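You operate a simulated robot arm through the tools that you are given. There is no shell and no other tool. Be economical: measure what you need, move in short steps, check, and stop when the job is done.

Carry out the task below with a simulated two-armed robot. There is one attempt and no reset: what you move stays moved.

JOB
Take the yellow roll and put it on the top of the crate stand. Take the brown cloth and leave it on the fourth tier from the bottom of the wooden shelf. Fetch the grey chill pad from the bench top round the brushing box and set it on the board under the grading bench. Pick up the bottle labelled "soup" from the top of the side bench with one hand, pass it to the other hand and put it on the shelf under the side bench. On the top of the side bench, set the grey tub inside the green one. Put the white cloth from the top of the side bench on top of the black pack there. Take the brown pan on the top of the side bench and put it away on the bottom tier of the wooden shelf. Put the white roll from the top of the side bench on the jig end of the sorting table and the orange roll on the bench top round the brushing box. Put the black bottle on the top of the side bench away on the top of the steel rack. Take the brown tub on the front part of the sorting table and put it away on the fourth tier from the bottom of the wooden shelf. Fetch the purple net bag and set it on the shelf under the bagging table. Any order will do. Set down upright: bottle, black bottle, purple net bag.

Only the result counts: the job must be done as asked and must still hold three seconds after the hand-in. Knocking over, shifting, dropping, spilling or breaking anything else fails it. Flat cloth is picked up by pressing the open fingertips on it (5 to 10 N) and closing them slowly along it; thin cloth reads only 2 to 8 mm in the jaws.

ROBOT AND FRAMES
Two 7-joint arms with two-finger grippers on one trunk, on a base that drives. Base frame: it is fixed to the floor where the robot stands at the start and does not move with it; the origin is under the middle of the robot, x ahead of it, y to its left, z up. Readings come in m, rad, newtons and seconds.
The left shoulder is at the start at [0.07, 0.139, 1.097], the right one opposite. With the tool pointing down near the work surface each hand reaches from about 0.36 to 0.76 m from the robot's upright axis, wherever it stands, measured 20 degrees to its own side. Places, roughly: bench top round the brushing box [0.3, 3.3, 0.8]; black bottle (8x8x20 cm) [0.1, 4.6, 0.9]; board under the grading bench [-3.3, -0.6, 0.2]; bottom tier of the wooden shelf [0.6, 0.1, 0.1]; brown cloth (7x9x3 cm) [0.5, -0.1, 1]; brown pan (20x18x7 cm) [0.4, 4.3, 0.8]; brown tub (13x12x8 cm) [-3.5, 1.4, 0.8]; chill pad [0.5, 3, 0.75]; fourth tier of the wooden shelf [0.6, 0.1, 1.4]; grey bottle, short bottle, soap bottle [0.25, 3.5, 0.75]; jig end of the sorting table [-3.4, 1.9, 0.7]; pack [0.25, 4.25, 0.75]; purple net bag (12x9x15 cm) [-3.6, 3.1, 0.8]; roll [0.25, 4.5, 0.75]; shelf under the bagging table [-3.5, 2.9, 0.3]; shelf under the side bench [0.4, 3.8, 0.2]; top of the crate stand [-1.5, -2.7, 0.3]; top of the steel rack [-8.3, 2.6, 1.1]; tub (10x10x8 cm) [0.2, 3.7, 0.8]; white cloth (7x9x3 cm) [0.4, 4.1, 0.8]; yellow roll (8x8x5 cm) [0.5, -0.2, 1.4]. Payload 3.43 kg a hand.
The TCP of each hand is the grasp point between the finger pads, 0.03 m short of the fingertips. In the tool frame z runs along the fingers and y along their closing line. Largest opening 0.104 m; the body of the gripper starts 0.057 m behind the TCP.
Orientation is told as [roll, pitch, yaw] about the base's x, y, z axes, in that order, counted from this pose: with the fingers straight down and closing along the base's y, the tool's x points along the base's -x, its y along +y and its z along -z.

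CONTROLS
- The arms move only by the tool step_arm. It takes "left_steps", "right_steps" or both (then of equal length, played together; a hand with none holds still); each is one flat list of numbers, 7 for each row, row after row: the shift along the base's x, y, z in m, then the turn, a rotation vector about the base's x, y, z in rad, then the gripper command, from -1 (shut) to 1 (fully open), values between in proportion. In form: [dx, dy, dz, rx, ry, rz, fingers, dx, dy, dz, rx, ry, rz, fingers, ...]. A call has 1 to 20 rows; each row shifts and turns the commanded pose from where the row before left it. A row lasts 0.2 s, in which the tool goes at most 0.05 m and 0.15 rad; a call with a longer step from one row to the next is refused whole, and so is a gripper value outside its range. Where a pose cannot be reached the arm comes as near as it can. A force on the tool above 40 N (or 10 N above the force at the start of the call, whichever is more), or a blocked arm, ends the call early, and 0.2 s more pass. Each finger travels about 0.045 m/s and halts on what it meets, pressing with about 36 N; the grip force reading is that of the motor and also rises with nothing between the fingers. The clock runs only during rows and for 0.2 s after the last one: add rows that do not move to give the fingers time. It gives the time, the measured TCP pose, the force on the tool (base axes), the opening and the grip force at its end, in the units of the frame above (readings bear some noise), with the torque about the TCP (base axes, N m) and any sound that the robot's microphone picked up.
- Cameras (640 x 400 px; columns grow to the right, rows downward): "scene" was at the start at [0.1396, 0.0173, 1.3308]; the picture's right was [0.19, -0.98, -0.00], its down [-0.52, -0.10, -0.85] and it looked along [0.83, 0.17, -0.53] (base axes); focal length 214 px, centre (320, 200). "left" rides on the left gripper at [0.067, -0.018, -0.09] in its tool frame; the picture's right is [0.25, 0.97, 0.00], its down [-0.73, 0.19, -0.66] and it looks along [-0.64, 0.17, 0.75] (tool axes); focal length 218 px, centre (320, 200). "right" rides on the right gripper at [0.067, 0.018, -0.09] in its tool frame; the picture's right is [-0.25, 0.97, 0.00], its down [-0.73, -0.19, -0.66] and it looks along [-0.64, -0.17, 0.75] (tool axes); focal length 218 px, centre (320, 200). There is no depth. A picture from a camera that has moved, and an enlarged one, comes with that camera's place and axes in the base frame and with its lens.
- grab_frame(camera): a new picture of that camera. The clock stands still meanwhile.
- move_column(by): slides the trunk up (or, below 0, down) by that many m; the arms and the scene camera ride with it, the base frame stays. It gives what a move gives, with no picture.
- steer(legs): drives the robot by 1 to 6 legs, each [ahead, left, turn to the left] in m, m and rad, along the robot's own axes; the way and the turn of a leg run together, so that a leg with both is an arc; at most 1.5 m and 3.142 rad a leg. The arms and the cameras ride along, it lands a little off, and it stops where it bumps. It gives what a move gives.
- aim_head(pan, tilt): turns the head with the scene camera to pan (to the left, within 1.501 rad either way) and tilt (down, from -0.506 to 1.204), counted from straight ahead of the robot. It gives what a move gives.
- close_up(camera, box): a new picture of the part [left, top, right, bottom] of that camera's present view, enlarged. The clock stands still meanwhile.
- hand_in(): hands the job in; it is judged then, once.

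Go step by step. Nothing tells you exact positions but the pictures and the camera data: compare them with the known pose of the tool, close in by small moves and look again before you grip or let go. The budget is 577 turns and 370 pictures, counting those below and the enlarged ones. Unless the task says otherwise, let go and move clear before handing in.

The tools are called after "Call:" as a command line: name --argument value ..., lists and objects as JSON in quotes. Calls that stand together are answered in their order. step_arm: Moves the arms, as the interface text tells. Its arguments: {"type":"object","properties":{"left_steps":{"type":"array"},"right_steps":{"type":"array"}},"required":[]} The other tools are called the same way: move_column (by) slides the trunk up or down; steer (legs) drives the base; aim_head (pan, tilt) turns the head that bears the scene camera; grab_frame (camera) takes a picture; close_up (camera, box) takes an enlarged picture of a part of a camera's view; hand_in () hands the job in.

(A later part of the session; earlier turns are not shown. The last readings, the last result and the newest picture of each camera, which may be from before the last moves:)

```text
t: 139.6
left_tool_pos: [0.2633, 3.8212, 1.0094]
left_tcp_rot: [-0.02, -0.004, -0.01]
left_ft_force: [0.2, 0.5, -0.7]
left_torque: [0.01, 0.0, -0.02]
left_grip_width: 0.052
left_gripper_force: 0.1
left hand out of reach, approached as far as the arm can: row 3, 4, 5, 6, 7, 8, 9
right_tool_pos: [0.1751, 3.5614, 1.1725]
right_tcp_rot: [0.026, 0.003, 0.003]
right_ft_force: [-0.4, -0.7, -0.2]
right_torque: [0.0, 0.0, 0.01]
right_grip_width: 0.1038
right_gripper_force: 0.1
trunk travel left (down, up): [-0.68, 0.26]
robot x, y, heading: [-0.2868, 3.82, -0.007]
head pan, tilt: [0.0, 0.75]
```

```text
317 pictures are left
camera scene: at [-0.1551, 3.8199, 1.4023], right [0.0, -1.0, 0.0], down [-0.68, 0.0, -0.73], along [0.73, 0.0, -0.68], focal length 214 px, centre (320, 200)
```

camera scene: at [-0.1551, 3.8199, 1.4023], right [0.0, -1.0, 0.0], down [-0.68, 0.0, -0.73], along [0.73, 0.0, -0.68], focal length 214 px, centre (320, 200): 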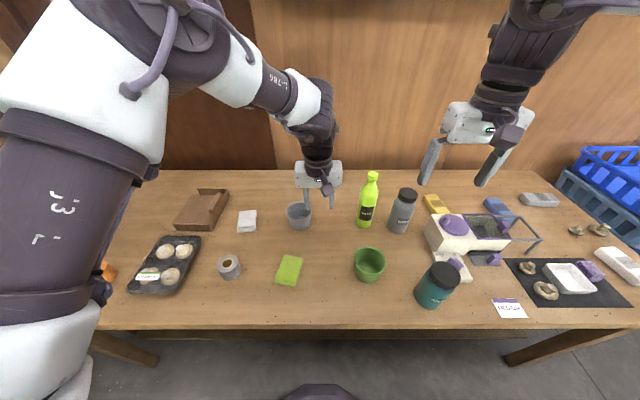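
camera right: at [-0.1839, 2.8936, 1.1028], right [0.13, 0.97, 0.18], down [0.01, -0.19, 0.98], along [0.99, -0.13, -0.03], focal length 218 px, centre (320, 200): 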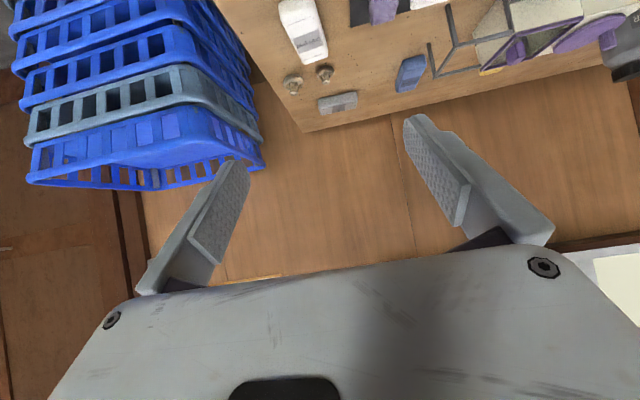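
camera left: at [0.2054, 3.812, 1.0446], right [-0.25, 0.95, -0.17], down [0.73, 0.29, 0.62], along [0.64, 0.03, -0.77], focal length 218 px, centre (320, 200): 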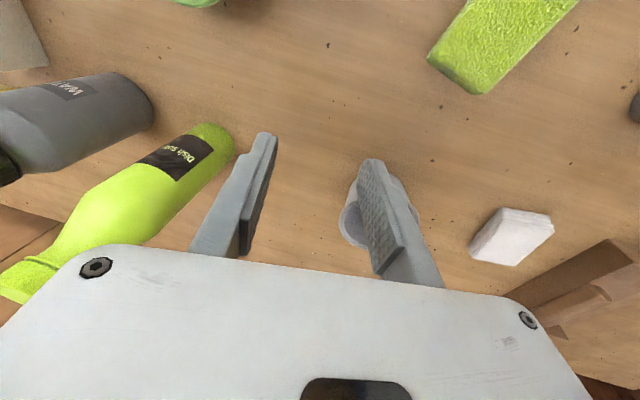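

The wrist limit seems to bite when the hand is near shoulder height, so I raise the trunk to have the arm reach more downward.

Call:
move_column --by 0.2

Call:
step_arm --left_steps '[-0.02, 0.03, -0.03, 0, 0, 0, 0, -0.02, 0.03, -0.03, 0, 0, 0, 0, 0, 0.03, -0.03, 0, 0, 0, 0, 0, 0.03, -0.03, 0, 0, 0, 0, 0.02, 0.01, -0.04, 0, 0, 0, 0, 0.03, 0, -0.03, 0, 0, 0, 0, 0.035, 0, -0.03, 0, 0, 0, 0, 0.035, 0, -0.02, 0, 0, 0, 0, 0.035, 0, 0, 0, 0, 0, 0, 0.035, 0, 0, 0, 0, 0, 0]'

Call:
grab_frame --camera "scene"

```text
t: 141.8
left_tool_pos: [0.2636, 3.8231, 1.2083]
left_tcp_rot: [-0.021, -0.004, -0.01]
left_ft_force: [0.4, 0.0, 0.4]
left_torque: [0.01, 0.02, -0.01]
left_grip_width: 0.0519
left_gripper_force: 0.1
right_tool_pos: [0.1766, 3.5622, 1.3721]
right_tcp_rot: [0.027, 0.002, 0.004]
right_ft_force: [0.6, -0.4, -0.3]
right_torque: [-0.03, 0.01, 0.01]
right_grip_width: 0.1042
right_gripper_force: 0.0
trunk travel left (down, up): [-0.88, 0.06]
robot x, y, heading: [-0.2898, 3.8207, 0.003]
head pan, tilt: [0.0, 0.75]
```

```text
t: 144.0
left_tool_pos: [0.2355, 3.8088, 1.0291]
left_tcp_rot: [-0.022, -0.004, -0.003]
left_ft_force: [-0.2, 0.0, 0.0]
left_torque: [0.01, -0.01, -0.02]
left_grip_width: 0.0523
left_gripper_force: 0.2
left hand out of reach, approached as far as the arm can: row 2, 3, 4, 5, 6, 7, 8, 9, 10
right_tool_pos: [0.1753, 3.5613, 1.3717]
right_tcp_rot: [0.026, 0.002, 0.003]
right_ft_force: [0.5, -0.2, 1.2]
right_torque: [0.04, -0.03, -0.01]
right_grip_width: 0.1041
right_gripper_force: 0.1
trunk travel left (down, up): [-0.88, 0.06]
robot x, y, heading: [-0.2905, 3.8229, 0.0]
head pan, tilt: [0.0, 0.75]
```

```text
316 pictures are left
camera scene: at [-0.1559, 3.8198, 1.6023], right [0.0, -1.0, 0.0], down [-0.68, 0.0, -0.73], along [0.73, 0.0, -0.68], focal length 214 px, centre (320, 200)
```

scene: 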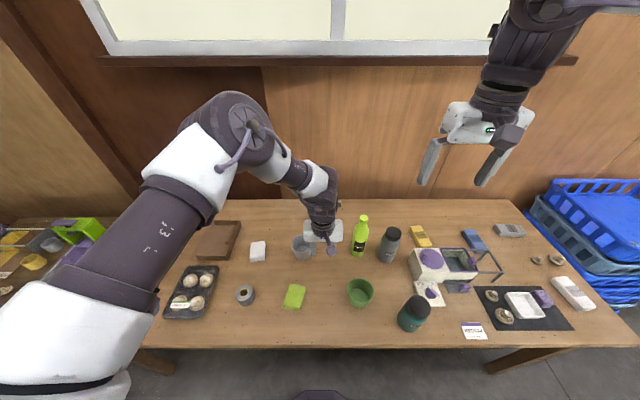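

The left elbow got into an awkward posture. I draw the left hand back to its starting relation to the shoulder and re-extend.

Call:
step_arm --left_steps '[-0.03, 0.015, 0.03, 0, 0, 0, 0, -0.03, 0.015, 0.03, 0, 0, 0, 0, -0.03, 0.015, 0.03, 0, 0, 0, 0, -0.03, 0.015, 0.03, 0, 0, 0, 0, -0.03, 0.0, 0.03, 0, 0, 0, 0, -0.03, 0.0, 0.03, 0, 0, 0, 0, -0.02, 0, 0.03, 0, 0, 0, 0, -0.02, 0, 0.03, 0, 0, 0, 0]'

Call:
grab_frame --camera "scene"

```text
t: 145.8
left_tool_pos: [0.0115, 3.8689, 1.2726]
left_tcp_rot: [-0.021, -0.004, -0.009]
left_ft_force: [0.7, 0.6, 0.4]
left_torque: [0.03, 0.0, -0.02]
left_grip_width: 0.0518
left_gripper_force: 0.1
right_tool_pos: [0.1751, 3.5636, 1.372]
right_tcp_rot: [0.024, 0.001, 0.004]
right_ft_force: [0.6, -1.0, 0.6]
right_torque: [-0.02, 0.01, 0.02]
right_grip_width: 0.1041
right_gripper_force: 0.1
trunk travel left (down, up): [-0.88, 0.06]
robot x, y, heading: [-0.2934, 3.8229, -0.003]
head pan, tilt: [0.0, 0.75]
```

```text
315 pictures are left
camera scene: at [-0.1575, 3.8215, 1.6025], right [0.0, -1.0, 0.0], down [-0.68, 0.0, -0.73], along [0.73, 0.0, -0.68], focal length 214 px, centre (320, 200)
```

scene: 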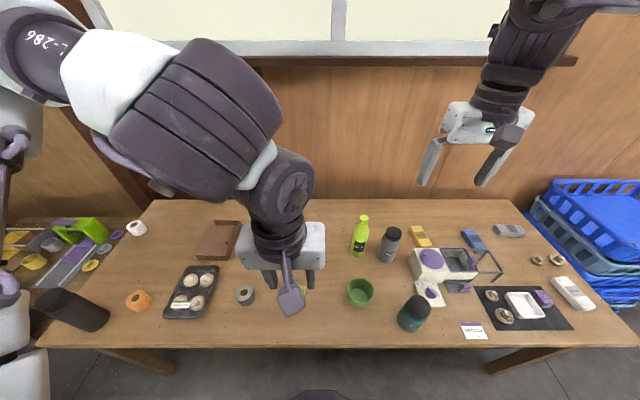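

I shift the base right so the tub lies about 20° to the left side, then lower first and extend after.

Call:
steer --legs '[[0, -0.12, 0]]'

Call:
step_arm --left_steps '[0.01, 0.02, -0.04, 0, 0, 0, 0, 0.01, 0.02, -0.04, 0, 0, 0, 0, 0.01, 0.02, -0.04, 0, 0, 0, 0, 0.01, 0.02, -0.04, 0, 0, 0, 0, 0.01, 0.02, -0.04, 0, 0, 0, 0, 0.01, 0.0, -0.04, 0, 0, 0, 0, 0.01, 0, -0.04, 0, 0, 0, 0, 0.01, 0, -0.04, 0, 0, 0, 0]'

Call:
step_arm --left_steps '[0.035, 0.01, 0, 0, 0, 0, 0, 0.035, 0.01, 0, 0, 0, 0, 0, 0.035, 0.01, 0, 0, 0, 0, 0, 0.035, 0.01, 0, 0, 0, 0, 0, 0.035, 0.01, 0, 0, 0, 0, 0, 0.035, 0.005, 0, 0, 0, 0, 0, 0.035, 0, 0, 0, 0, 0, 0, 0.035, 0, 0, 0, 0, 0, 0]'

Call:
grab_frame --camera "scene"

```text
t: 147.0
left_tool_pos: [0.0131, 3.7539, 1.2725]
left_tcp_rot: [-0.026, -0.003, -0.009]
left_ft_force: [-0.5, 1.2, -0.1]
left_torque: [-0.03, 0.01, -0.01]
left_grip_width: 0.0522
left_gripper_force: 0.1
right_tool_pos: [0.1758, 3.4496, 1.3736]
right_tcp_rot: [0.022, 0.003, 0.006]
right_ft_force: [-0.6, 0.5, 0.4]
right_torque: [-0.04, -0.04, 0.0]
right_grip_width: 0.1045
right_gripper_force: 0.0
trunk travel left (down, up): [-0.88, 0.06]
robot x, y, heading: [-0.2939, 3.7031, 0.002]
head pan, tilt: [0.0, 0.75]
```

```text
t: 148.8
left_tool_pos: [0.076, 3.8312, 0.9634]
left_tcp_rot: [-0.023, -0.005, -0.004]
left_ft_force: [0.4, 0.6, -0.5]
left_torque: [-0.01, 0.02, 0.0]
left_grip_width: 0.0518
left_gripper_force: 0.0
left hand out of reach, approached as far as the arm can: row 6, 7, 8
right_tool_pos: [0.1786, 3.4517, 1.3735]
right_tcp_rot: [0.018, 0.002, 0.007]
right_ft_force: [0.6, 1.3, 0.3]
right_torque: [-0.08, 0.04, 0.03]
right_grip_width: 0.1039
right_gripper_force: 0.0
trunk travel left (down, up): [-0.88, 0.06]
robot x, y, heading: [-0.2926, 3.6976, 0.001]
head pan, tilt: [0.0, 0.75]
```

```text
t: 150.6
left_tool_pos: [0.212, 3.7283, 1.0336]
left_tcp_rot: [-0.019, -0.005, -0.003]
left_ft_force: [-0.6, -0.1, 0.4]
left_torque: [0.05, 0.0, 0.0]
left_grip_width: 0.052
left_gripper_force: 0.1
left hand out of reach, approached as far as the arm can: row 1, 2, 3, 4, 5, 6, 7, 8
right_tool_pos: [0.1754, 3.4425, 1.3725]
right_tcp_rot: [0.026, 0.002, 0.006]
right_ft_force: [0.8, 0.9, 0.4]
right_torque: [0.03, 0.02, 0.01]
right_grip_width: 0.1041
right_gripper_force: 0.1
trunk travel left (down, up): [-0.88, 0.06]
robot x, y, heading: [-0.289, 3.7056, -0.002]
head pan, tilt: [0.0, 0.75]
```

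```text
314 pictures are left
camera scene: at [-0.1557, 3.7004, 1.6023], right [0.0, -1.0, 0.0], down [-0.68, 0.0, -0.73], along [0.73, 0.0, -0.68], focal length 214 px, centre (320, 200)
```

scene: 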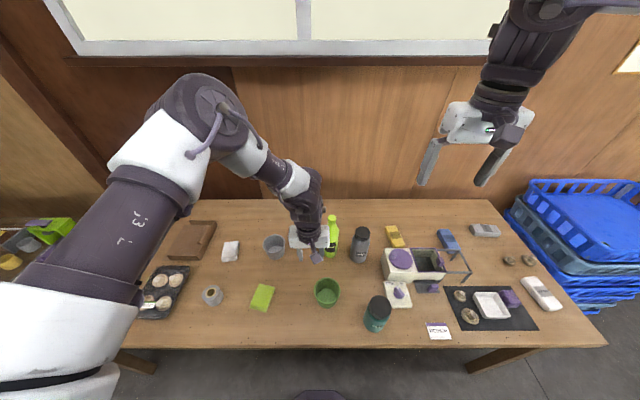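

The elbow posture is still limiting. I test whether turning the hand's yaw frees the arm.

Call:
step_arm --left_steps '[-0.03, 0.02, 0, 0, 0, -0.14, 0, -0.03, 0.02, 0, 0, 0, -0.14, 0, 0, 0.02, 0, 0, 0, -0.14, 0, 0, 0.02, 0, 0, 0, -0.14, 0, 0.02, 0.03, 0, 0, 0, 0, 0, 0.03, 0.02, 0, 0, 0, 0, 0, 0.03, 0.02, 0, 0, 0, 0, 0, 0.03, 0.02, 0, 0, 0, 0, 0, 0.03, 0.01, 0, 0, 0, 0, 0, 0.03, 0.0, 0, 0, 0, 0, 0]'

```text
t: 152.8
left_tool_pos: [0.025, 3.7039, 1.0768]
left_tcp_rot: [-0.049, 0.014, -0.512]
left_ft_force: [1.3, -0.2, 0.2]
left_torque: [0.05, -0.02, -0.01]
left_grip_width: 0.0519
left_gripper_force: 0.1
left hand out of reach, approached as far as the arm can: row 1, 2, 3, 4, 5, 6, 7, 8, 9, 10
right_tool_pos: [0.1755, 3.4438, 1.3718]
right_tcp_rot: [0.027, 0.002, 0.005]
right_ft_force: [-1.0, -0.6, 0.4]
right_torque: [-0.01, 0.01, 0.0]
right_grip_width: 0.1039
right_gripper_force: 0.1
trunk travel left (down, up): [-0.88, 0.06]
robot x, y, heading: [-0.2914, 3.702, -0.003]
head pan, tilt: [0.0, 0.75]
```

Negative yaw made it worse, so positive yaw should help. I try +0.5.

Call:
step_arm --left_steps '[0, 0.02, 0, 0, 0, 0.14, 0, 0, 0.02, 0, 0, 0, 0.14, 0, 0, 0.02, 0, 0, 0, 0.14, 0, 0, 0.02, 0, 0, 0, 0.14, 0, 0, 0.02, 0, 0, 0, 0.14, 0, 0, 0.02, 0, 0, 0, 0.14, 0, 0, 0.02, 0, 0, 0, 0.14, 0, 0.03, 0.01, 0, 0, 0, 0, 0, 0.03, 0.01, 0, 0, 0, 0, 0, 0.03, 0.01, 0, 0, 0, 0, 0, 0.03, 0.01, 0, 0, 0, 0, 0, 0.03, 0.01, 0, 0, 0, 0, 0]'

Call:
grab_frame --camera "scene"

```text
t: 155.4
left_tool_pos: [0.1767, 3.8929, 1.08]
left_tcp_rot: [-0.021, -0.003, 0.411]
left_ft_force: [0.2, 0.1, -0.3]
left_torque: [0.02, 0.02, 0.01]
left_grip_width: 0.052
left_gripper_force: 0.0
right_tool_pos: [0.1768, 3.4449, 1.3726]
right_tcp_rot: [0.024, 0.003, 0.005]
right_ft_force: [-0.2, 0.1, -0.2]
right_torque: [0.02, 0.01, 0.0]
right_grip_width: 0.1037
right_gripper_force: 0.1
trunk travel left (down, up): [-0.88, 0.06]
robot x, y, heading: [-0.2879, 3.7039, -0.0]
head pan, tilt: [0.0, 0.75]
```

```text
313 pictures are left
camera scene: at [-0.1545, 3.7027, 1.6022], right [0.0, -1.0, 0.0], down [-0.68, 0.0, -0.73], along [0.73, 0.0, -0.68], focal length 214 px, centre (320, 200)
```

scene: 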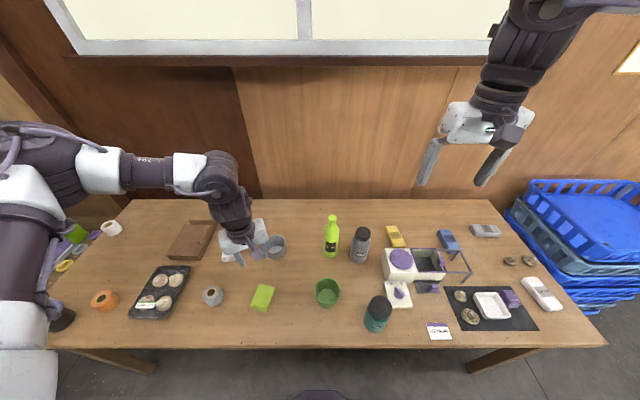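

Positive yaw frees the left arm. I extend toward the grey tub with yaw about 0.7.

Call:
step_arm --left_steps '[0.03, 0.0063, -0.0186, 0, 0, 0.043, 0, 0.03, 0.0063, -0.0186, 0, 0, 0.043, 0, 0.03, 0.0063, -0.0186, 0, 0, 0.043, 0, 0.03, 0.0063, -0.0186, 0, 0, 0.043, 0, 0.03, 0.0063, -0.0186, 0, 0, 0.043, 0, 0.03, 0.0063, -0.0186, 0, 0, 0.043, 0, 0.03, 0.0063, -0.0186, 0, 0, 0.043, 0]'

Call:
grab_frame --camera "scene"

Call:
grab_frame --camera "left"

```text
t: 157.0
left_tool_pos: [0.3492, 3.9131, 0.9597]
left_tcp_rot: [-0.025, -0.005, 0.716]
left_ft_force: [0.2, -0.8, -0.7]
left_torque: [-0.01, 0.0, 0.03]
left_grip_width: 0.052
left_gripper_force: 0.1
left hand out of reach, approached as far as the arm can: row 5, 6, 7
right_tool_pos: [0.1759, 3.4438, 1.3711]
right_tcp_rot: [0.027, 0.003, 0.006]
right_ft_force: [0.5, 0.9, 0.5]
right_torque: [0.0, 0.0, -0.03]
right_grip_width: 0.1039
right_gripper_force: 0.2
trunk travel left (down, up): [-0.88, 0.06]
robot x, y, heading: [-0.2888, 3.7011, 0.003]
head pan, tilt: [0.0, 0.75]
```

```text
312 pictures are left
camera scene: at [-0.1554, 3.7017, 1.6023], right [0.0, -1.0, 0.0], down [-0.68, 0.0, -0.73], along [0.73, 0.0, -0.68], focal length 214 px, centre (320, 200)
```

scene: 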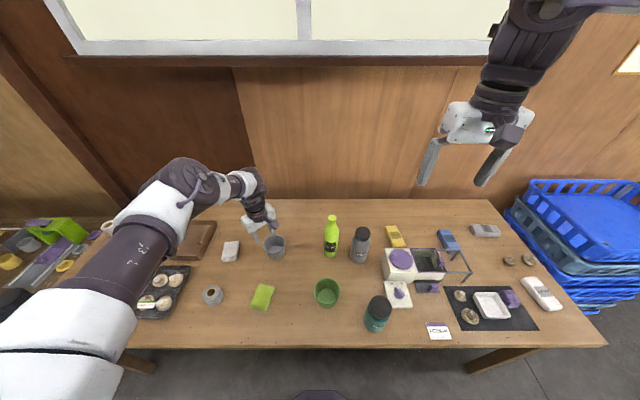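

```text
311 pictures are left
camera left: at [0.3089, 3.8589, 1.0488], right [-0.82, 0.56, -0.02], down [0.41, 0.63, 0.66], along [0.39, 0.53, -0.75], focal length 218 px, centre (320, 200)
```

left: 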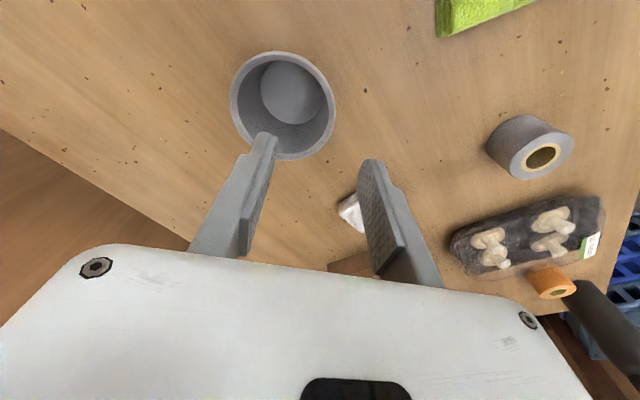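

The tub rim centre is about (0.40, 3.897), rim height about 0.825. I turn the yaw to 90° so the fingers take the near wall, with a slight tilt matching the wall slant.

Call:
step_arm --left_steps '[0, -0.002, 0, 0, 0, 0.142, 0, 0, -0.002, 0, 0, 0, 0.142, 0, 0, -0.002, 0, 0, 0, 0.142, 0, 0, -0.002, 0, 0, 0, 0.142, 0, 0, -0.002, 0, 0, 0, 0.142, 0, 0, -0.002, 0, 0, 0, 0.142, 0, 0, -0.002, -0.02, 0, -0.085, 0, 0, 0, -0.002, -0.02, 0, -0.085, 0, 0, 0, 0, 0, 0, 0, 0, 0]'

Call:
grab_frame --camera "left"

Call:
close_up --camera "scene" --box '[200, 180, 360, 280]'

```text
t: 159.0
left_tool_pos: [0.3511, 3.8973, 0.9206]
left_tcp_rot: [-0.193, -0.004, 1.566]
left_ft_force: [-0.1, -0.8, -0.7]
left_torque: [0.02, -0.01, 0.0]
left_grip_width: 0.0521
left_gripper_force: 0.1
right_tool_pos: [0.1753, 3.4422, 1.3721]
right_tcp_rot: [0.028, 0.002, 0.005]
right_ft_force: [0.3, 0.3, -0.3]
right_torque: [-0.01, 0.0, -0.01]
right_grip_width: 0.1038
right_gripper_force: 0.1
trunk travel left (down, up): [-0.88, 0.06]
robot x, y, heading: [-0.2903, 3.703, -0.001]
head pan, tilt: [0.0, 0.75]
```

```text
310 pictures are left
camera left: at [0.3503, 3.8306, 1.0103], right [-0.95, -0.25, -0.19], down [-0.31, 0.73, 0.61], along [-0.02, 0.64, -0.77], focal length 218 px, centre (320, 200)
```

left: 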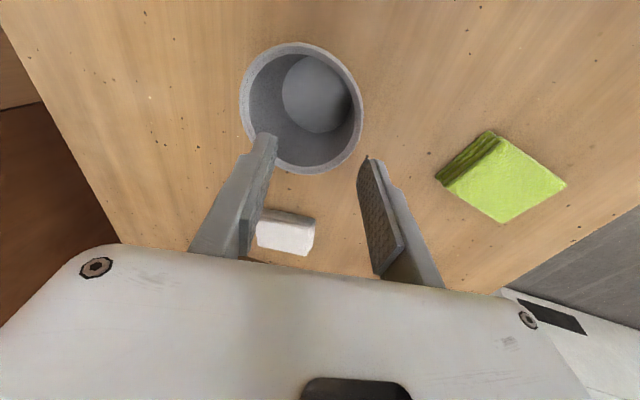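

```text
4.00 times, centred on (280, 230) of scene
camera zoom: at [-0.1559, 3.7013, 1.6023], right [0.0, -1.0, 0.0], down [-0.68, 0.0, -0.73], along [0.73, 0.0, -0.68], focal length 858 px, centre (480, 80)
```

zoom: 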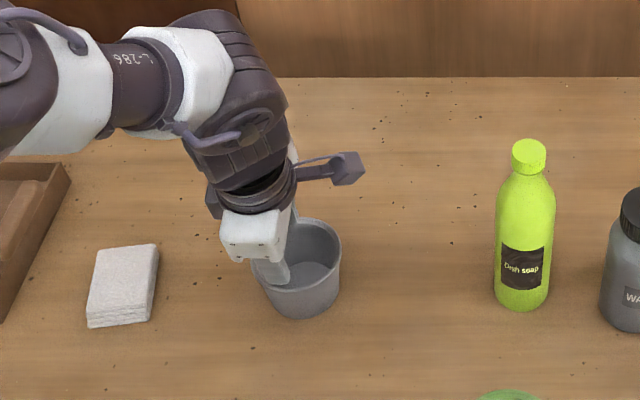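

Rim centre refined to (0.387, 3.894) with rim z about 0.83. I lower the fingers over the near wall.

Call:
step_arm --left_steps '[-0.005, -0.001, -0.01, 0, 0, 0, 0, -0.005, -0.001, -0.02, 0, 0, 0, 0, -0.003, 0, -0.02, 0, 0, 0, 0, 0, 0, -0.02, 0, 0, 0, 0, 0, 0, 0, 0, 0, 0, 0]'

Call:
grab_frame --camera "left"

```text
t: 160.2
left_tool_pos: [0.3373, 3.8958, 0.8481]
left_tcp_rot: [-0.189, -0.005, 1.566]
left_ft_force: [0.1, -0.3, -1.1]
left_torque: [0.03, 0.02, 0.02]
left_grip_width: 0.0522
left_gripper_force: 0.1
right_tool_pos: [0.176, 3.4446, 1.3735]
right_tcp_rot: [0.026, 0.002, 0.005]
right_ft_force: [0.0, -0.3, -0.4]
right_torque: [0.0, 0.03, 0.02]
right_grip_width: 0.104
right_gripper_force: 0.1
trunk travel left (down, up): [-0.88, 0.06]
robot x, y, heading: [-0.2865, 3.7015, -0.0]
head pan, tilt: [0.0, 0.75]
```

```text
308 pictures are left
camera left: at [0.3372, 3.8296, 0.9394], right [-0.95, -0.25, -0.19], down [-0.31, 0.73, 0.61], along [-0.02, 0.64, -0.77], focal length 218 px, centre (320, 200)
```

left: 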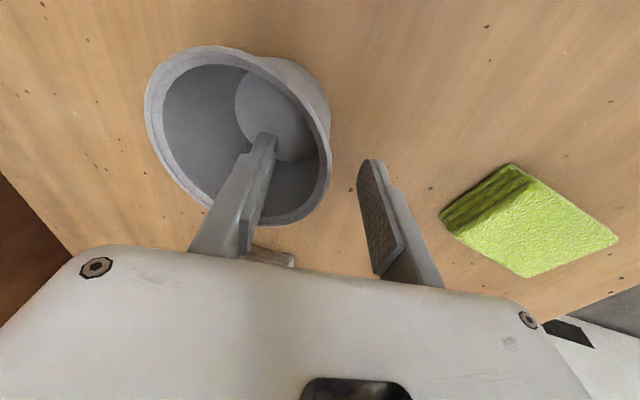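

One finger is inside and the other outside. I go 8 mm lower and close.

Call:
step_arm --left_steps '[0, 0, -0.008, 0, 0, 0, 0, 0, 0, 0, 0, 0, 0, -0.3, 0, 0, 0, 0, 0, 0, -0.6, 0, 0, 0, 0, 0, 0, -0.9, 0, 0, 0, 0, 0, 0, -1, 0, 0, 0, 0, 0, 0, -1]'

Call:
grab_frame --camera "left"

```text
t: 161.6
left_tool_pos: [0.3362, 3.8959, 0.8404]
left_tcp_rot: [-0.191, -0.005, 1.566]
left_ft_force: [-0.8, 0.5, 0.7]
left_torque: [0.02, -0.01, 0.02]
left_grip_width: 0.0059
left_gripper_force: 36.1
right_tool_pos: [0.1758, 3.4437, 1.3729]
right_tcp_rot: [0.025, 0.002, 0.005]
right_ft_force: [-0.1, -0.4, -0.4]
right_torque: [0.04, -0.01, 0.01]
right_grip_width: 0.1042
right_gripper_force: 0.2
trunk travel left (down, up): [-0.88, 0.06]
robot x, y, heading: [-0.2894, 3.7013, -0.004]
head pan, tilt: [0.0, 0.75]
```

```text
307 pictures are left
camera left: at [0.3371, 3.8296, 0.9319], right [-0.95, -0.25, -0.18], down [-0.31, 0.73, 0.61], along [-0.02, 0.64, -0.77], focal length 218 px, centre (320, 200)
```

left: 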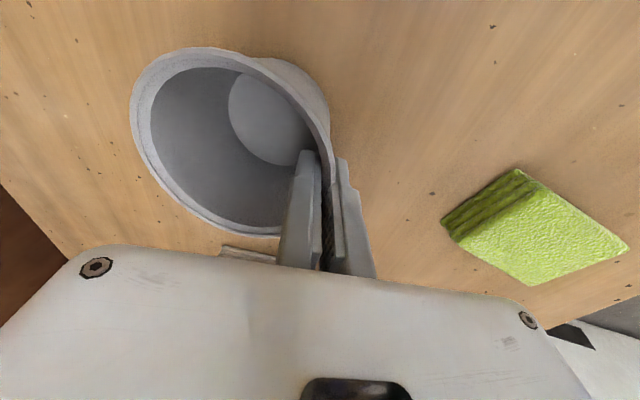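

The wall is gripped (6 mm). I lift and check.

Call:
step_arm --left_steps '[0, 0, 0.01, 0, 0, 0, -1, 0, 0, 0.02, 0, 0, 0, -1, 0, 0, 0.03, 0, 0, 0, -1, 0, 0, 0.04, 0, 0, 0, -1, 0, 0, 0.04, 0, 0, 0, -1]'

Call:
grab_frame --camera "left"

```text
t: 162.8
left_tool_pos: [0.3362, 3.8976, 0.9816]
left_tcp_rot: [-0.19, -0.005, 1.567]
left_ft_force: [-0.5, -0.4, 0.2]
left_torque: [0.02, 0.02, -0.02]
left_grip_width: 0.0061
left_gripper_force: 36.2
right_tool_pos: [0.1755, 3.4442, 1.3724]
right_tcp_rot: [0.024, 0.001, 0.004]
right_ft_force: [0.0, 0.3, -0.2]
right_torque: [0.03, -0.02, -0.03]
right_grip_width: 0.1041
right_gripper_force: 0.0
trunk travel left (down, up): [-0.88, 0.06]
robot x, y, heading: [-0.2933, 3.7018, -0.003]
head pan, tilt: [0.0, 0.75]
```

```text
306 pictures are left
camera left: at [0.3359, 3.8312, 1.0721], right [-0.95, -0.25, -0.19], down [-0.31, 0.73, 0.61], along [-0.02, 0.64, -0.77], focal length 218 px, centre (320, 200)
```

left: 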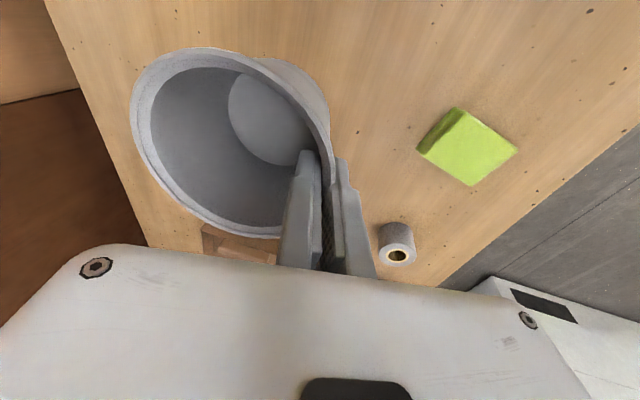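

Held without slipping. I carry it over the green tub.

Call:
step_arm --left_steps '[-0.025, -0.028, 0.005, 0, 0, 0, -1, -0.025, -0.028, 0.005, 0, 0, 0, -1, -0.025, -0.028, 0.005, 0, 0, 0, -1, -0.025, -0.028, 0.005, 0, 0, 0, -1, -0.025, -0.028, 0, 0, 0, 0, -1, -0.025, -0.028, 0, 0, 0, 0, -1, -0.025, -0.028, 0, 0, 0, 0, -1, 0, -0.03, 0, 0, 0, 0, -1]'

Call:
grab_frame --camera "left"

Call:
grab_frame --camera "scene"

```text
t: 164.6
left_tool_pos: [0.1621, 3.6677, 1.0037]
left_tcp_rot: [-0.194, -0.007, 1.564]
left_ft_force: [-0.4, -1.3, -0.3]
left_torque: [0.01, 0.02, 0.02]
left_grip_width: 0.0057
left_gripper_force: 36.0
right_tool_pos: [0.1752, 3.4408, 1.3724]
right_tcp_rot: [0.027, 0.002, 0.004]
right_ft_force: [-0.4, 0.7, 0.6]
right_torque: [0.04, 0.02, 0.0]
right_grip_width: 0.1041
right_gripper_force: 0.0
trunk travel left (down, up): [-0.88, 0.06]
robot x, y, heading: [-0.2896, 3.7006, -0.004]
head pan, tilt: [0.0, 0.75]
```

```text
305 pictures are left
camera left: at [0.162, 3.6004, 1.0928], right [-0.95, -0.25, -0.19], down [-0.31, 0.73, 0.61], along [-0.02, 0.64, -0.77], focal length 218 px, centre (320, 200)
```

left: 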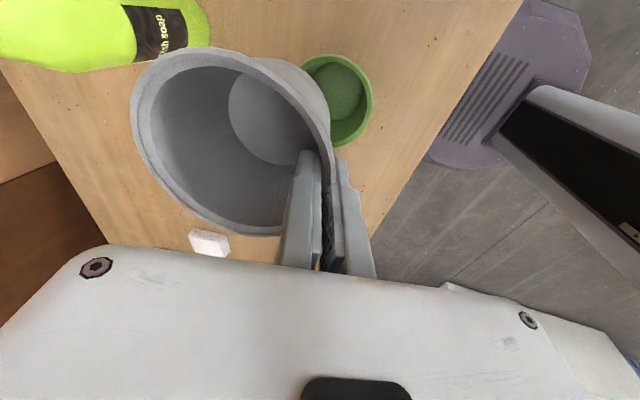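

```text
304 pictures are left
camera scene: at [-0.156, 3.6996, 1.6023], right [0.0, -1.0, 0.0], down [-0.68, 0.0, -0.73], along [0.73, 0.0, -0.68], focal length 214 px, centre (320, 200)
```

scene: 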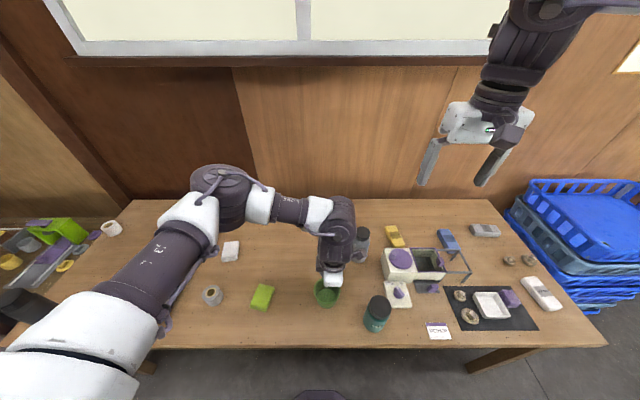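

Call:
close_up --camera "scene" --box '[260, 240, 400, 330]'

Call:
close_up --camera "left" --box '[240, 30, 400, 170]'

```text
4.44 times, centred on (330, 285) of scene
camera zoom: at [-0.156, 3.6996, 1.6023], right [0.0, -1.0, 0.0], down [-0.68, 0.0, -0.73], along [0.73, 0.0, -0.68], focal length 953 px, centre (276, -178)
```

zoom: 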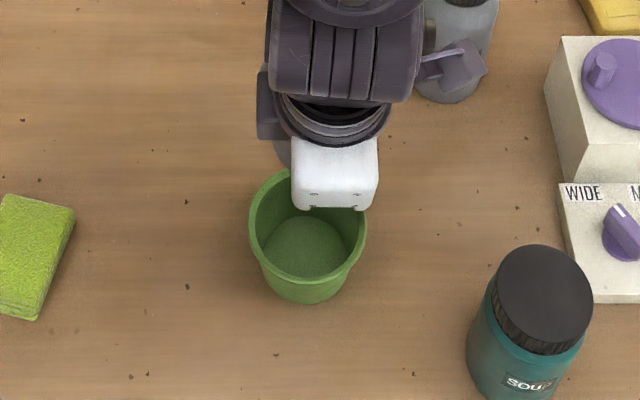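

```text
2.86 times, centred on (320, 100) of left
camera zoom: at [0.162, 3.6004, 1.0928], right [-0.95, -0.25, -0.19], down [-0.31, 0.73, 0.61], along [-0.02, 0.64, -0.77], focal length 624 px, centre (320, 486)
```

zoom: 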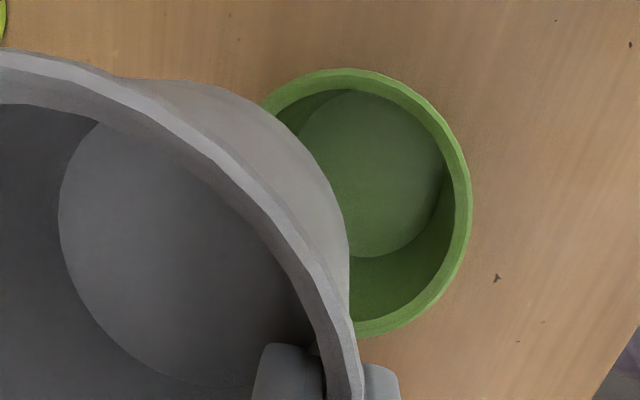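

Green rim centre is at about (0.182, 3.6745). I align the grey tub over it and lower part way.

Call:
step_arm --left_steps '[-0.015, 0.005, 0, 0, 0, 0, -1, -0.015, 0.0045, 0, 0, 0, 0, -1, 0, 0, -0.03, 0, 0, 0, -1, 0, 0, -0.03, 0, 0, 0, -1, 0, 0, -0.02, 0, 0, 0, -1, 0, 0, 0, 0, 0, 0, -1]'

Call:
grab_frame --camera "left"

Call:
close_up --camera "scene" --box '[260, 240, 400, 330]'

```text
t: 166.0
left_tool_pos: [0.1338, 3.6789, 0.9204]
left_tcp_rot: [-0.192, -0.006, 1.564]
left_ft_force: [0.7, -0.7, 0.2]
left_torque: [0.02, 0.01, 0.02]
left_grip_width: 0.0059
left_gripper_force: 35.8
right_tool_pos: [0.175, 3.4434, 1.371]
right_tcp_rot: [0.027, 0.002, 0.006]
right_ft_force: [0.9, 0.1, 0.1]
right_torque: [-0.02, -0.03, 0.01]
right_grip_width: 0.1039
right_gripper_force: 0.0
trunk travel left (down, up): [-0.88, 0.06]
robot x, y, heading: [-0.2927, 3.7003, -0.004]
head pan, tilt: [0.0, 0.75]
```

```text
301 pictures are left
camera left: at [0.1332, 3.6128, 1.0113], right [-0.95, -0.25, -0.19], down [-0.31, 0.73, 0.61], along [-0.02, 0.64, -0.77], focal length 218 px, centre (320, 200)
```

left: 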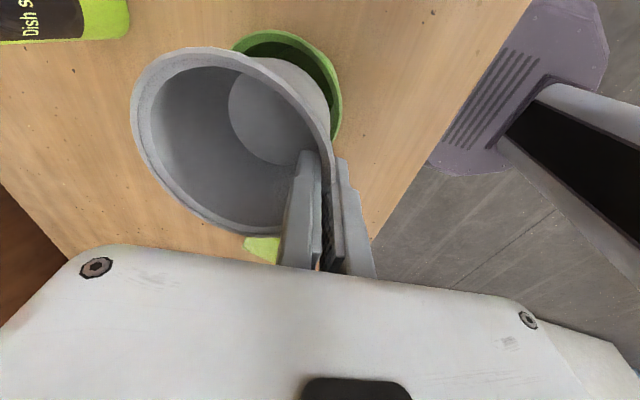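

```text
4.44 times, centred on (330, 285) of scene
camera zoom: at [-0.1559, 3.7018, 1.6023], right [0.0, -1.0, 0.0], down [-0.68, 0.0, -0.73], along [0.73, 0.0, -0.68], focal length 953 px, centre (276, -178)
```

zoom: 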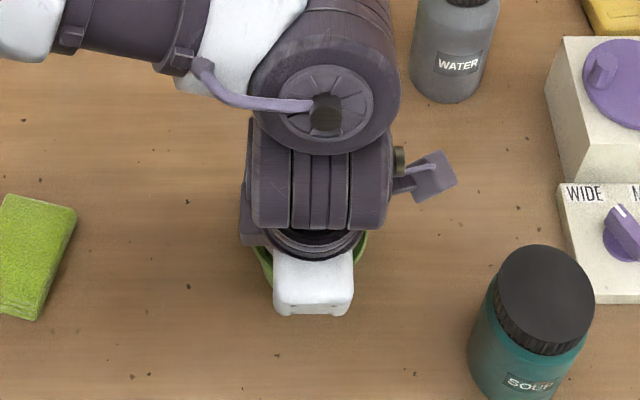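

Alignment looks good. I lower slowly, watching for contact.

Call:
step_arm --left_steps '[0, -0.002, -0.01, 0, 0, 0, -1, 0, 0, -0.01, 0, 0, 0, -1, 0, 0, -0.01, 0, 0, 0, -1, 0, 0, 0, 0, 0, 0, -1]'

Call:
grab_frame --camera "left"

```text
t: 167.0
left_tool_pos: [0.1318, 3.6769, 0.892]
left_tcp_rot: [-0.191, -0.005, 1.566]
left_ft_force: [-0.2, 0.6, -0.8]
left_torque: [-0.02, -0.01, 0.0]
left_grip_width: 0.0062
left_gripper_force: 36.3
right_tool_pos: [0.1763, 3.4428, 1.3731]
right_tcp_rot: [0.027, 0.004, 0.005]
right_ft_force: [1.1, 0.1, 0.1]
right_torque: [0.02, 0.0, 0.0]
right_grip_width: 0.1041
right_gripper_force: 0.1
trunk travel left (down, up): [-0.88, 0.06]
robot x, y, heading: [-0.288, 3.7017, -0.001]
head pan, tilt: [0.0, 0.75]
```

```text
299 pictures are left
camera left: at [0.1322, 3.611, 0.9818], right [-0.95, -0.25, -0.19], down [-0.31, 0.73, 0.61], along [-0.02, 0.64, -0.77], focal length 218 px, centre (320, 200)
```

left: 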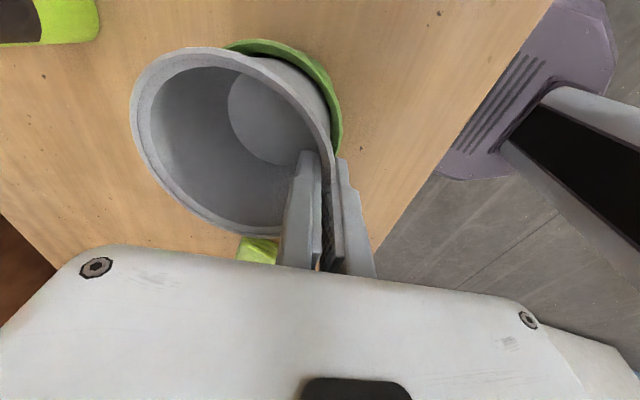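

Call:
step_arm --left_steps '[0, 0, -0.008, 0, 0, 0, -1, 0, 0, -0.008, 0, 0, 0, -1, 0, 0, 0, 0, 0, 0, -1]'

Call:
grab_frame --camera "left"

```text
t: 167.8
left_tool_pos: [0.131, 3.6767, 0.8768]
left_tcp_rot: [-0.196, -0.004, 1.563]
left_ft_force: [-1.0, 0.1, 32.8]
left_torque: [-0.14, -0.26, -0.22]
left_grip_width: 0.0061
left_gripper_force: 36.1
right_tool_pos: [0.1733, 3.4433, 1.3736]
right_tcp_rot: [0.026, 0.0, 0.006]
right_ft_force: [0.0, 0.2, -0.5]
right_torque: [0.02, 0.02, 0.0]
right_grip_width: 0.1039
right_gripper_force: 0.0
trunk travel left (down, up): [-0.88, 0.06]
robot x, y, heading: [-0.2862, 3.7047, -0.001]
head pan, tilt: [0.0, 0.75]
```

```text
298 pictures are left
camera left: at [0.1305, 3.6101, 0.9679], right [-0.95, -0.25, -0.19], down [-0.31, 0.73, 0.61], along [-0.01, 0.64, -0.77], focal length 218 px, centre (320, 200)
```

left: 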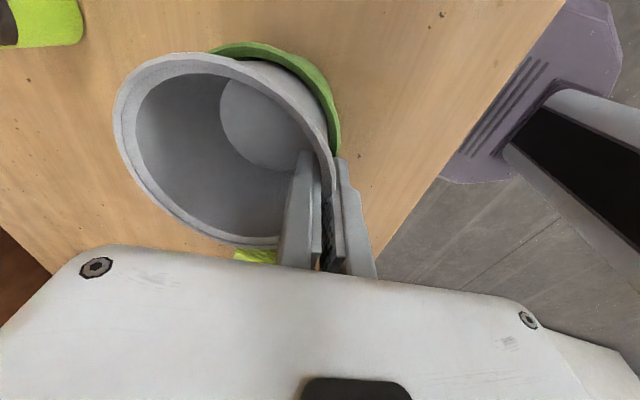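

Contact at z 0.877: the grey tub is seated inside the green one. I ease off and open.

Call:
step_arm --left_steps '[0, 0, 0.004, 0, 0, 0, -0.9, 0, 0, 0, 0, 0, 0, -0.7, 0, 0, 0, 0, 0, 0, -0.4, 0, 0, 0, 0, 0, 0, -0.4, 0, 0, 0, 0, 0, 0, -0.4]'

Call:
grab_frame --camera "left"

```text
t: 169.0
left_tool_pos: [0.1325, 3.6774, 0.8795]
left_tcp_rot: [-0.194, -0.005, 1.565]
left_ft_force: [-0.2, -1.6, 0.4]
left_torque: [-0.02, 0.0, 0.01]
left_grip_width: 0.0313
left_gripper_force: 0.1
right_tool_pos: [0.175, 3.4433, 1.3723]
right_tcp_rot: [0.025, 0.003, 0.005]
right_ft_force: [-1.0, 0.3, 0.0]
right_torque: [-0.02, 0.01, -0.03]
right_grip_width: 0.1041
right_gripper_force: 0.1
trunk travel left (down, up): [-0.88, 0.06]
robot x, y, heading: [-0.2913, 3.7023, -0.0]
head pan, tilt: [0.0, 0.75]
```

```text
297 pictures are left
camera left: at [0.1315, 3.6111, 0.9707], right [-0.95, -0.25, -0.19], down [-0.31, 0.73, 0.61], along [-0.02, 0.64, -0.77], focal length 218 px, centre (320, 200)
```

left: 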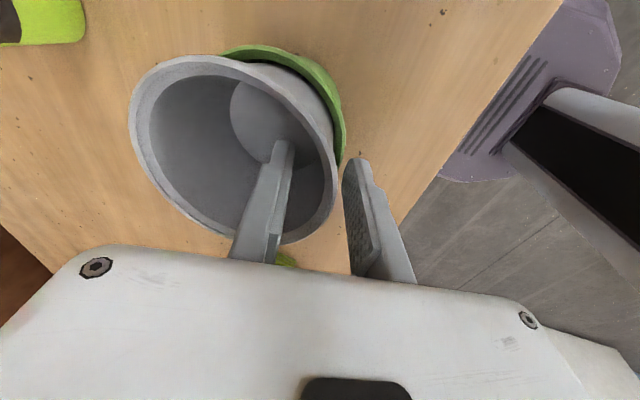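

The tub stays nested. I lift straight out and look.

Call:
step_arm --left_steps '[0, 0, 0.02, 0, 0, 0, -0.4, 0, 0, 0.03, 0, 0, 0, -0.4, 0, 0, 0.04, 0, 0, 0, -0.4, 0, 0.02, 0.04, 0, 0, 0, -0.4, 0, 0.04, 0.02, 0, 0, 0, 0, 0, 0.04, 0.0, 0, 0, 0, 1, 0, 0.04, 0.0, 0, 0, 0, 1, 0, 0.04, 0.0, 0, 0, 0, 1]'

Call:
grab_frame --camera "scene"

```text
t: 170.8
left_tool_pos: [0.1283, 3.8592, 1.0286]
left_tcp_rot: [-0.192, -0.003, 1.564]
left_ft_force: [-0.8, -0.1, 0.2]
left_torque: [-0.02, -0.01, 0.03]
left_grip_width: 0.1041
left_gripper_force: 0.0
right_tool_pos: [0.1753, 3.4479, 1.3743]
right_tcp_rot: [0.022, 0.002, 0.006]
right_ft_force: [0.4, 0.0, 0.1]
right_torque: [-0.07, -0.01, 0.0]
right_grip_width: 0.1039
right_gripper_force: 0.0
trunk travel left (down, up): [-0.88, 0.06]
robot x, y, heading: [-0.29, 3.7016, 0.002]
head pan, tilt: [0.0, 0.75]
```

```text
296 pictures are left
camera scene: at [-0.157, 3.7054, 1.6024], right [0.0, -1.0, 0.0], down [-0.68, 0.0, -0.73], along [0.73, 0.0, -0.68], focal length 214 px, centre (320, 200)
```

scene: 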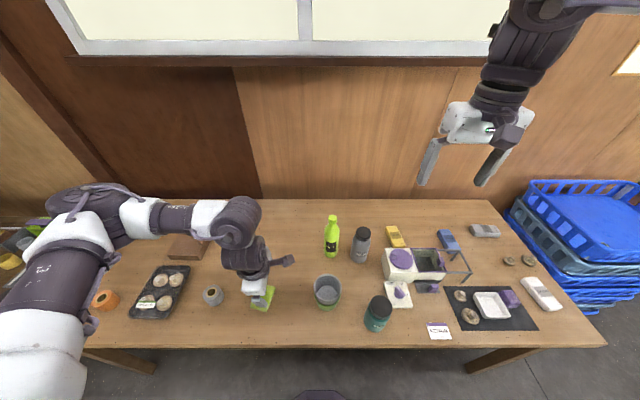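

The grey tub is nested in the green one. Next is the SOUP bottle: cap top at about (0.10, 3.52, 0.905). I bring the right hand above it.

Call:
step_arm --right_steps '[-0.007, 0.0077, -0.036, 0, 0, 0, 1, -0.007, 0.0077, -0.036, 0, 0, 0, 1, -0.007, 0.0077, -0.036, 0, 0, 0, 1, -0.007, 0.0077, -0.036, 0, 0, 0, 1, -0.007, 0.0077, -0.036, 0, 0, 0, 1, -0.007, 0.0077, -0.036, 0, 0, 0, 1, -0.007, 0.0077, -0.036, 0, 0, 0, 1, -0.007, 0.0077, -0.036, 0, 0, 0, 1, -0.007, 0.0077, -0.036, 0, 0, 0, 1]'

Call:
grab_frame --camera "right"

Call:
grab_frame --camera "scene"

```text
t: 172.8
left_tool_pos: [0.1303, 3.857, 1.0283]
left_tcp_rot: [-0.189, -0.005, 1.566]
left_ft_force: [-0.1, -0.1, 0.4]
left_torque: [0.0, 0.02, -0.04]
left_grip_width: 0.1042
left_gripper_force: 0.0
right_tool_pos: [0.1125, 3.5134, 1.0485]
right_tcp_rot: [0.026, -0.001, 0.002]
right_ft_force: [0.1, -0.1, -0.1]
right_torque: [0.05, -0.01, -0.02]
right_grip_width: 0.1039
right_gripper_force: 0.0
trunk travel left (down, up): [-0.88, 0.06]
robot x, y, heading: [-0.2938, 3.7041, -0.003]
head pan, tilt: [0.0, 0.75]
```

```text
295 pictures are left
camera right: at [0.0447, 3.5285, 1.1402], right [0.25, 0.97, 0.02], down [0.73, -0.2, 0.65], along [0.64, -0.14, -0.76], focal length 218 px, centre (320, 200)
```

right: 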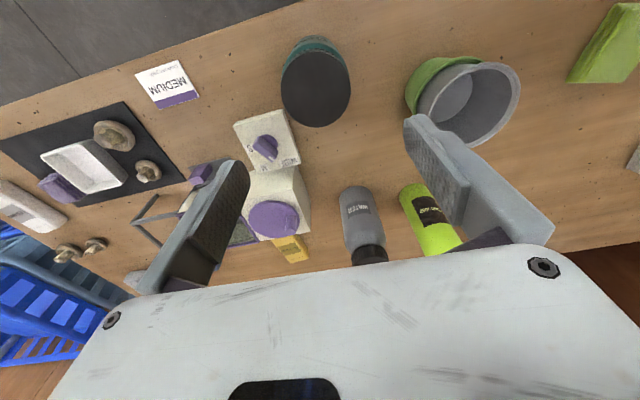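

```text
294 pictures are left
camera scene: at [-0.1554, 3.702, 1.6024], right [0.0, -1.0, 0.0], down [-0.68, 0.0, -0.73], along [0.73, 0.0, -0.68], focal length 214 px, centre (320, 200)
```

scene: 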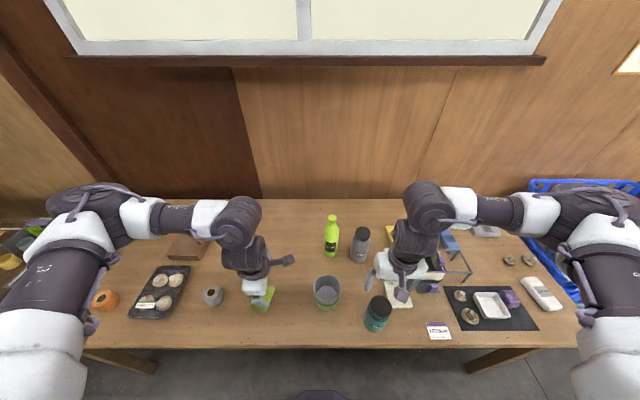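

Cap centre (0.102, 3.516) is confirmed. I lower around the cap.

Call:
step_arm --right_steps '[-0.01, 0.003, -0.02, -0.02, 0, 0, 1, 0, 0, -0.04, 0, 0, 0, 1, 0, 0, -0.04, 0, 0, 0, 1, 0, 0, -0.03, 0, 0, 0, 1, 0, 0, -0.026, 0, 0, 0, 1, 0, 0, 0, 0, 0, 0, 1]'

Call:
grab_frame --camera "right"

Call:
close_up --camera "scene" --box '[300, 230, 460, 330]'

```text
t: 174.2
left_tool_pos: [0.13, 3.8562, 1.0291]
left_tcp_rot: [-0.193, -0.006, 1.567]
left_ft_force: [-0.1, 0.4, -0.2]
left_torque: [-0.04, 0.05, -0.04]
left_grip_width: 0.1038
left_gripper_force: 0.1
right_tool_pos: [0.1025, 3.5141, 0.8939]
right_tcp_rot: [0.006, 0.001, 0.005]
right_ft_force: [-1.2, -0.7, 0.2]
right_torque: [0.01, 0.03, 0.02]
right_grip_width: 0.104
right_gripper_force: 0.1
trunk travel left (down, up): [-0.88, 0.06]
robot x, y, heading: [-0.2923, 3.6999, -0.0]
head pan, tilt: [0.0, 0.75]
```

```text
293 pictures are left
camera right: at [0.0346, 3.5321, 0.9835], right [0.25, 0.97, 0.0], down [0.73, -0.19, 0.66], along [0.64, -0.16, -0.76], focal length 218 px, centre (320, 200)
```

right: 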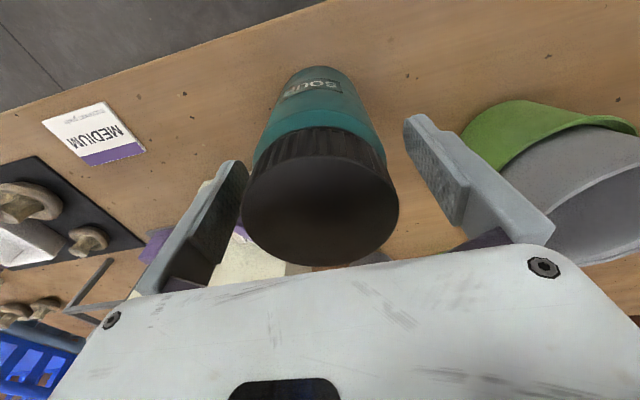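

```text
4.00 times, centred on (380, 280) of scene
camera zoom: at [-0.1561, 3.7019, 1.6023], right [0.0, -1.0, 0.0], down [-0.68, 0.0, -0.73], along [0.73, 0.0, -0.68], focal length 858 px, centre (80, -120)
```

zoom: 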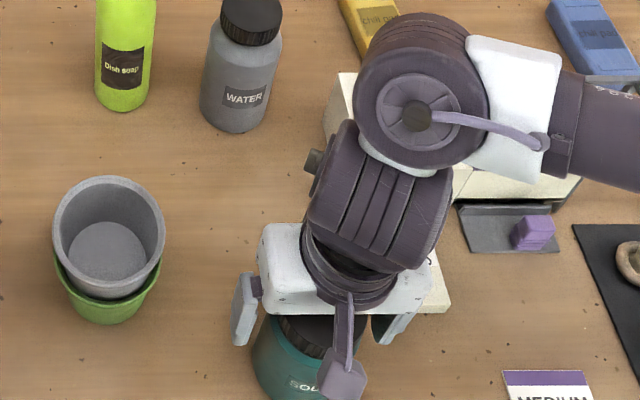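

The cap is centred between the fingers. I close and lift.

Call:
step_arm --right_steps '[0, 0, 0, 0, 0, 0, 0.5, 0, 0, 0, 0, 0, 0, 0.2, 0, 0, 0, 0, 0, 0, -0.1, 0, 0, 0, 0, 0, 0, -0.4, 0, 0, 0, 0, 0, 0, -0.4, 0, 0, 0, 0, 0, 0, -0.4, 0, 0, 0.01, 0, 0, 0, -0.4, 0, 0, 0.03, 0, 0, 0, -0.4]'

Call:
grab_frame --camera "right"

```text
t: 176.0
left_tool_pos: [0.1284, 3.8575, 1.0283]
left_tcp_rot: [-0.192, -0.004, 1.565]
left_ft_force: [-0.3, 0.0, 1.0]
left_torque: [0.0, 0.03, -0.01]
left_grip_width: 0.1042
left_gripper_force: 0.0
right_tool_pos: [0.1007, 3.516, 0.9337]
right_tcp_rot: [0.007, 0.001, 0.003]
right_ft_force: [0.1, 0.3, -2.1]
right_torque: [-0.01, -0.03, 0.02]
right_grip_width: 0.0707
right_gripper_force: 35.9
trunk travel left (down, up): [-0.88, 0.06]
robot x, y, heading: [-0.2907, 3.7019, -0.007]
head pan, tilt: [0.0, 0.75]
```

```text
291 pictures are left
camera right: at [0.0335, 3.5328, 1.0239], right [0.25, 0.97, 0.0], down [0.73, -0.19, 0.65], along [0.63, -0.16, -0.76], focal length 218 px, centre (320, 200)
```

right: 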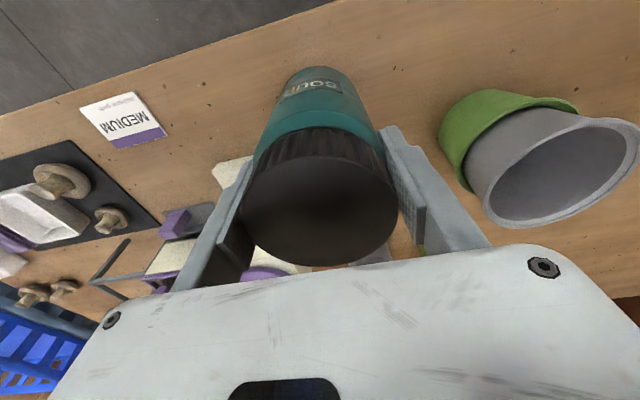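

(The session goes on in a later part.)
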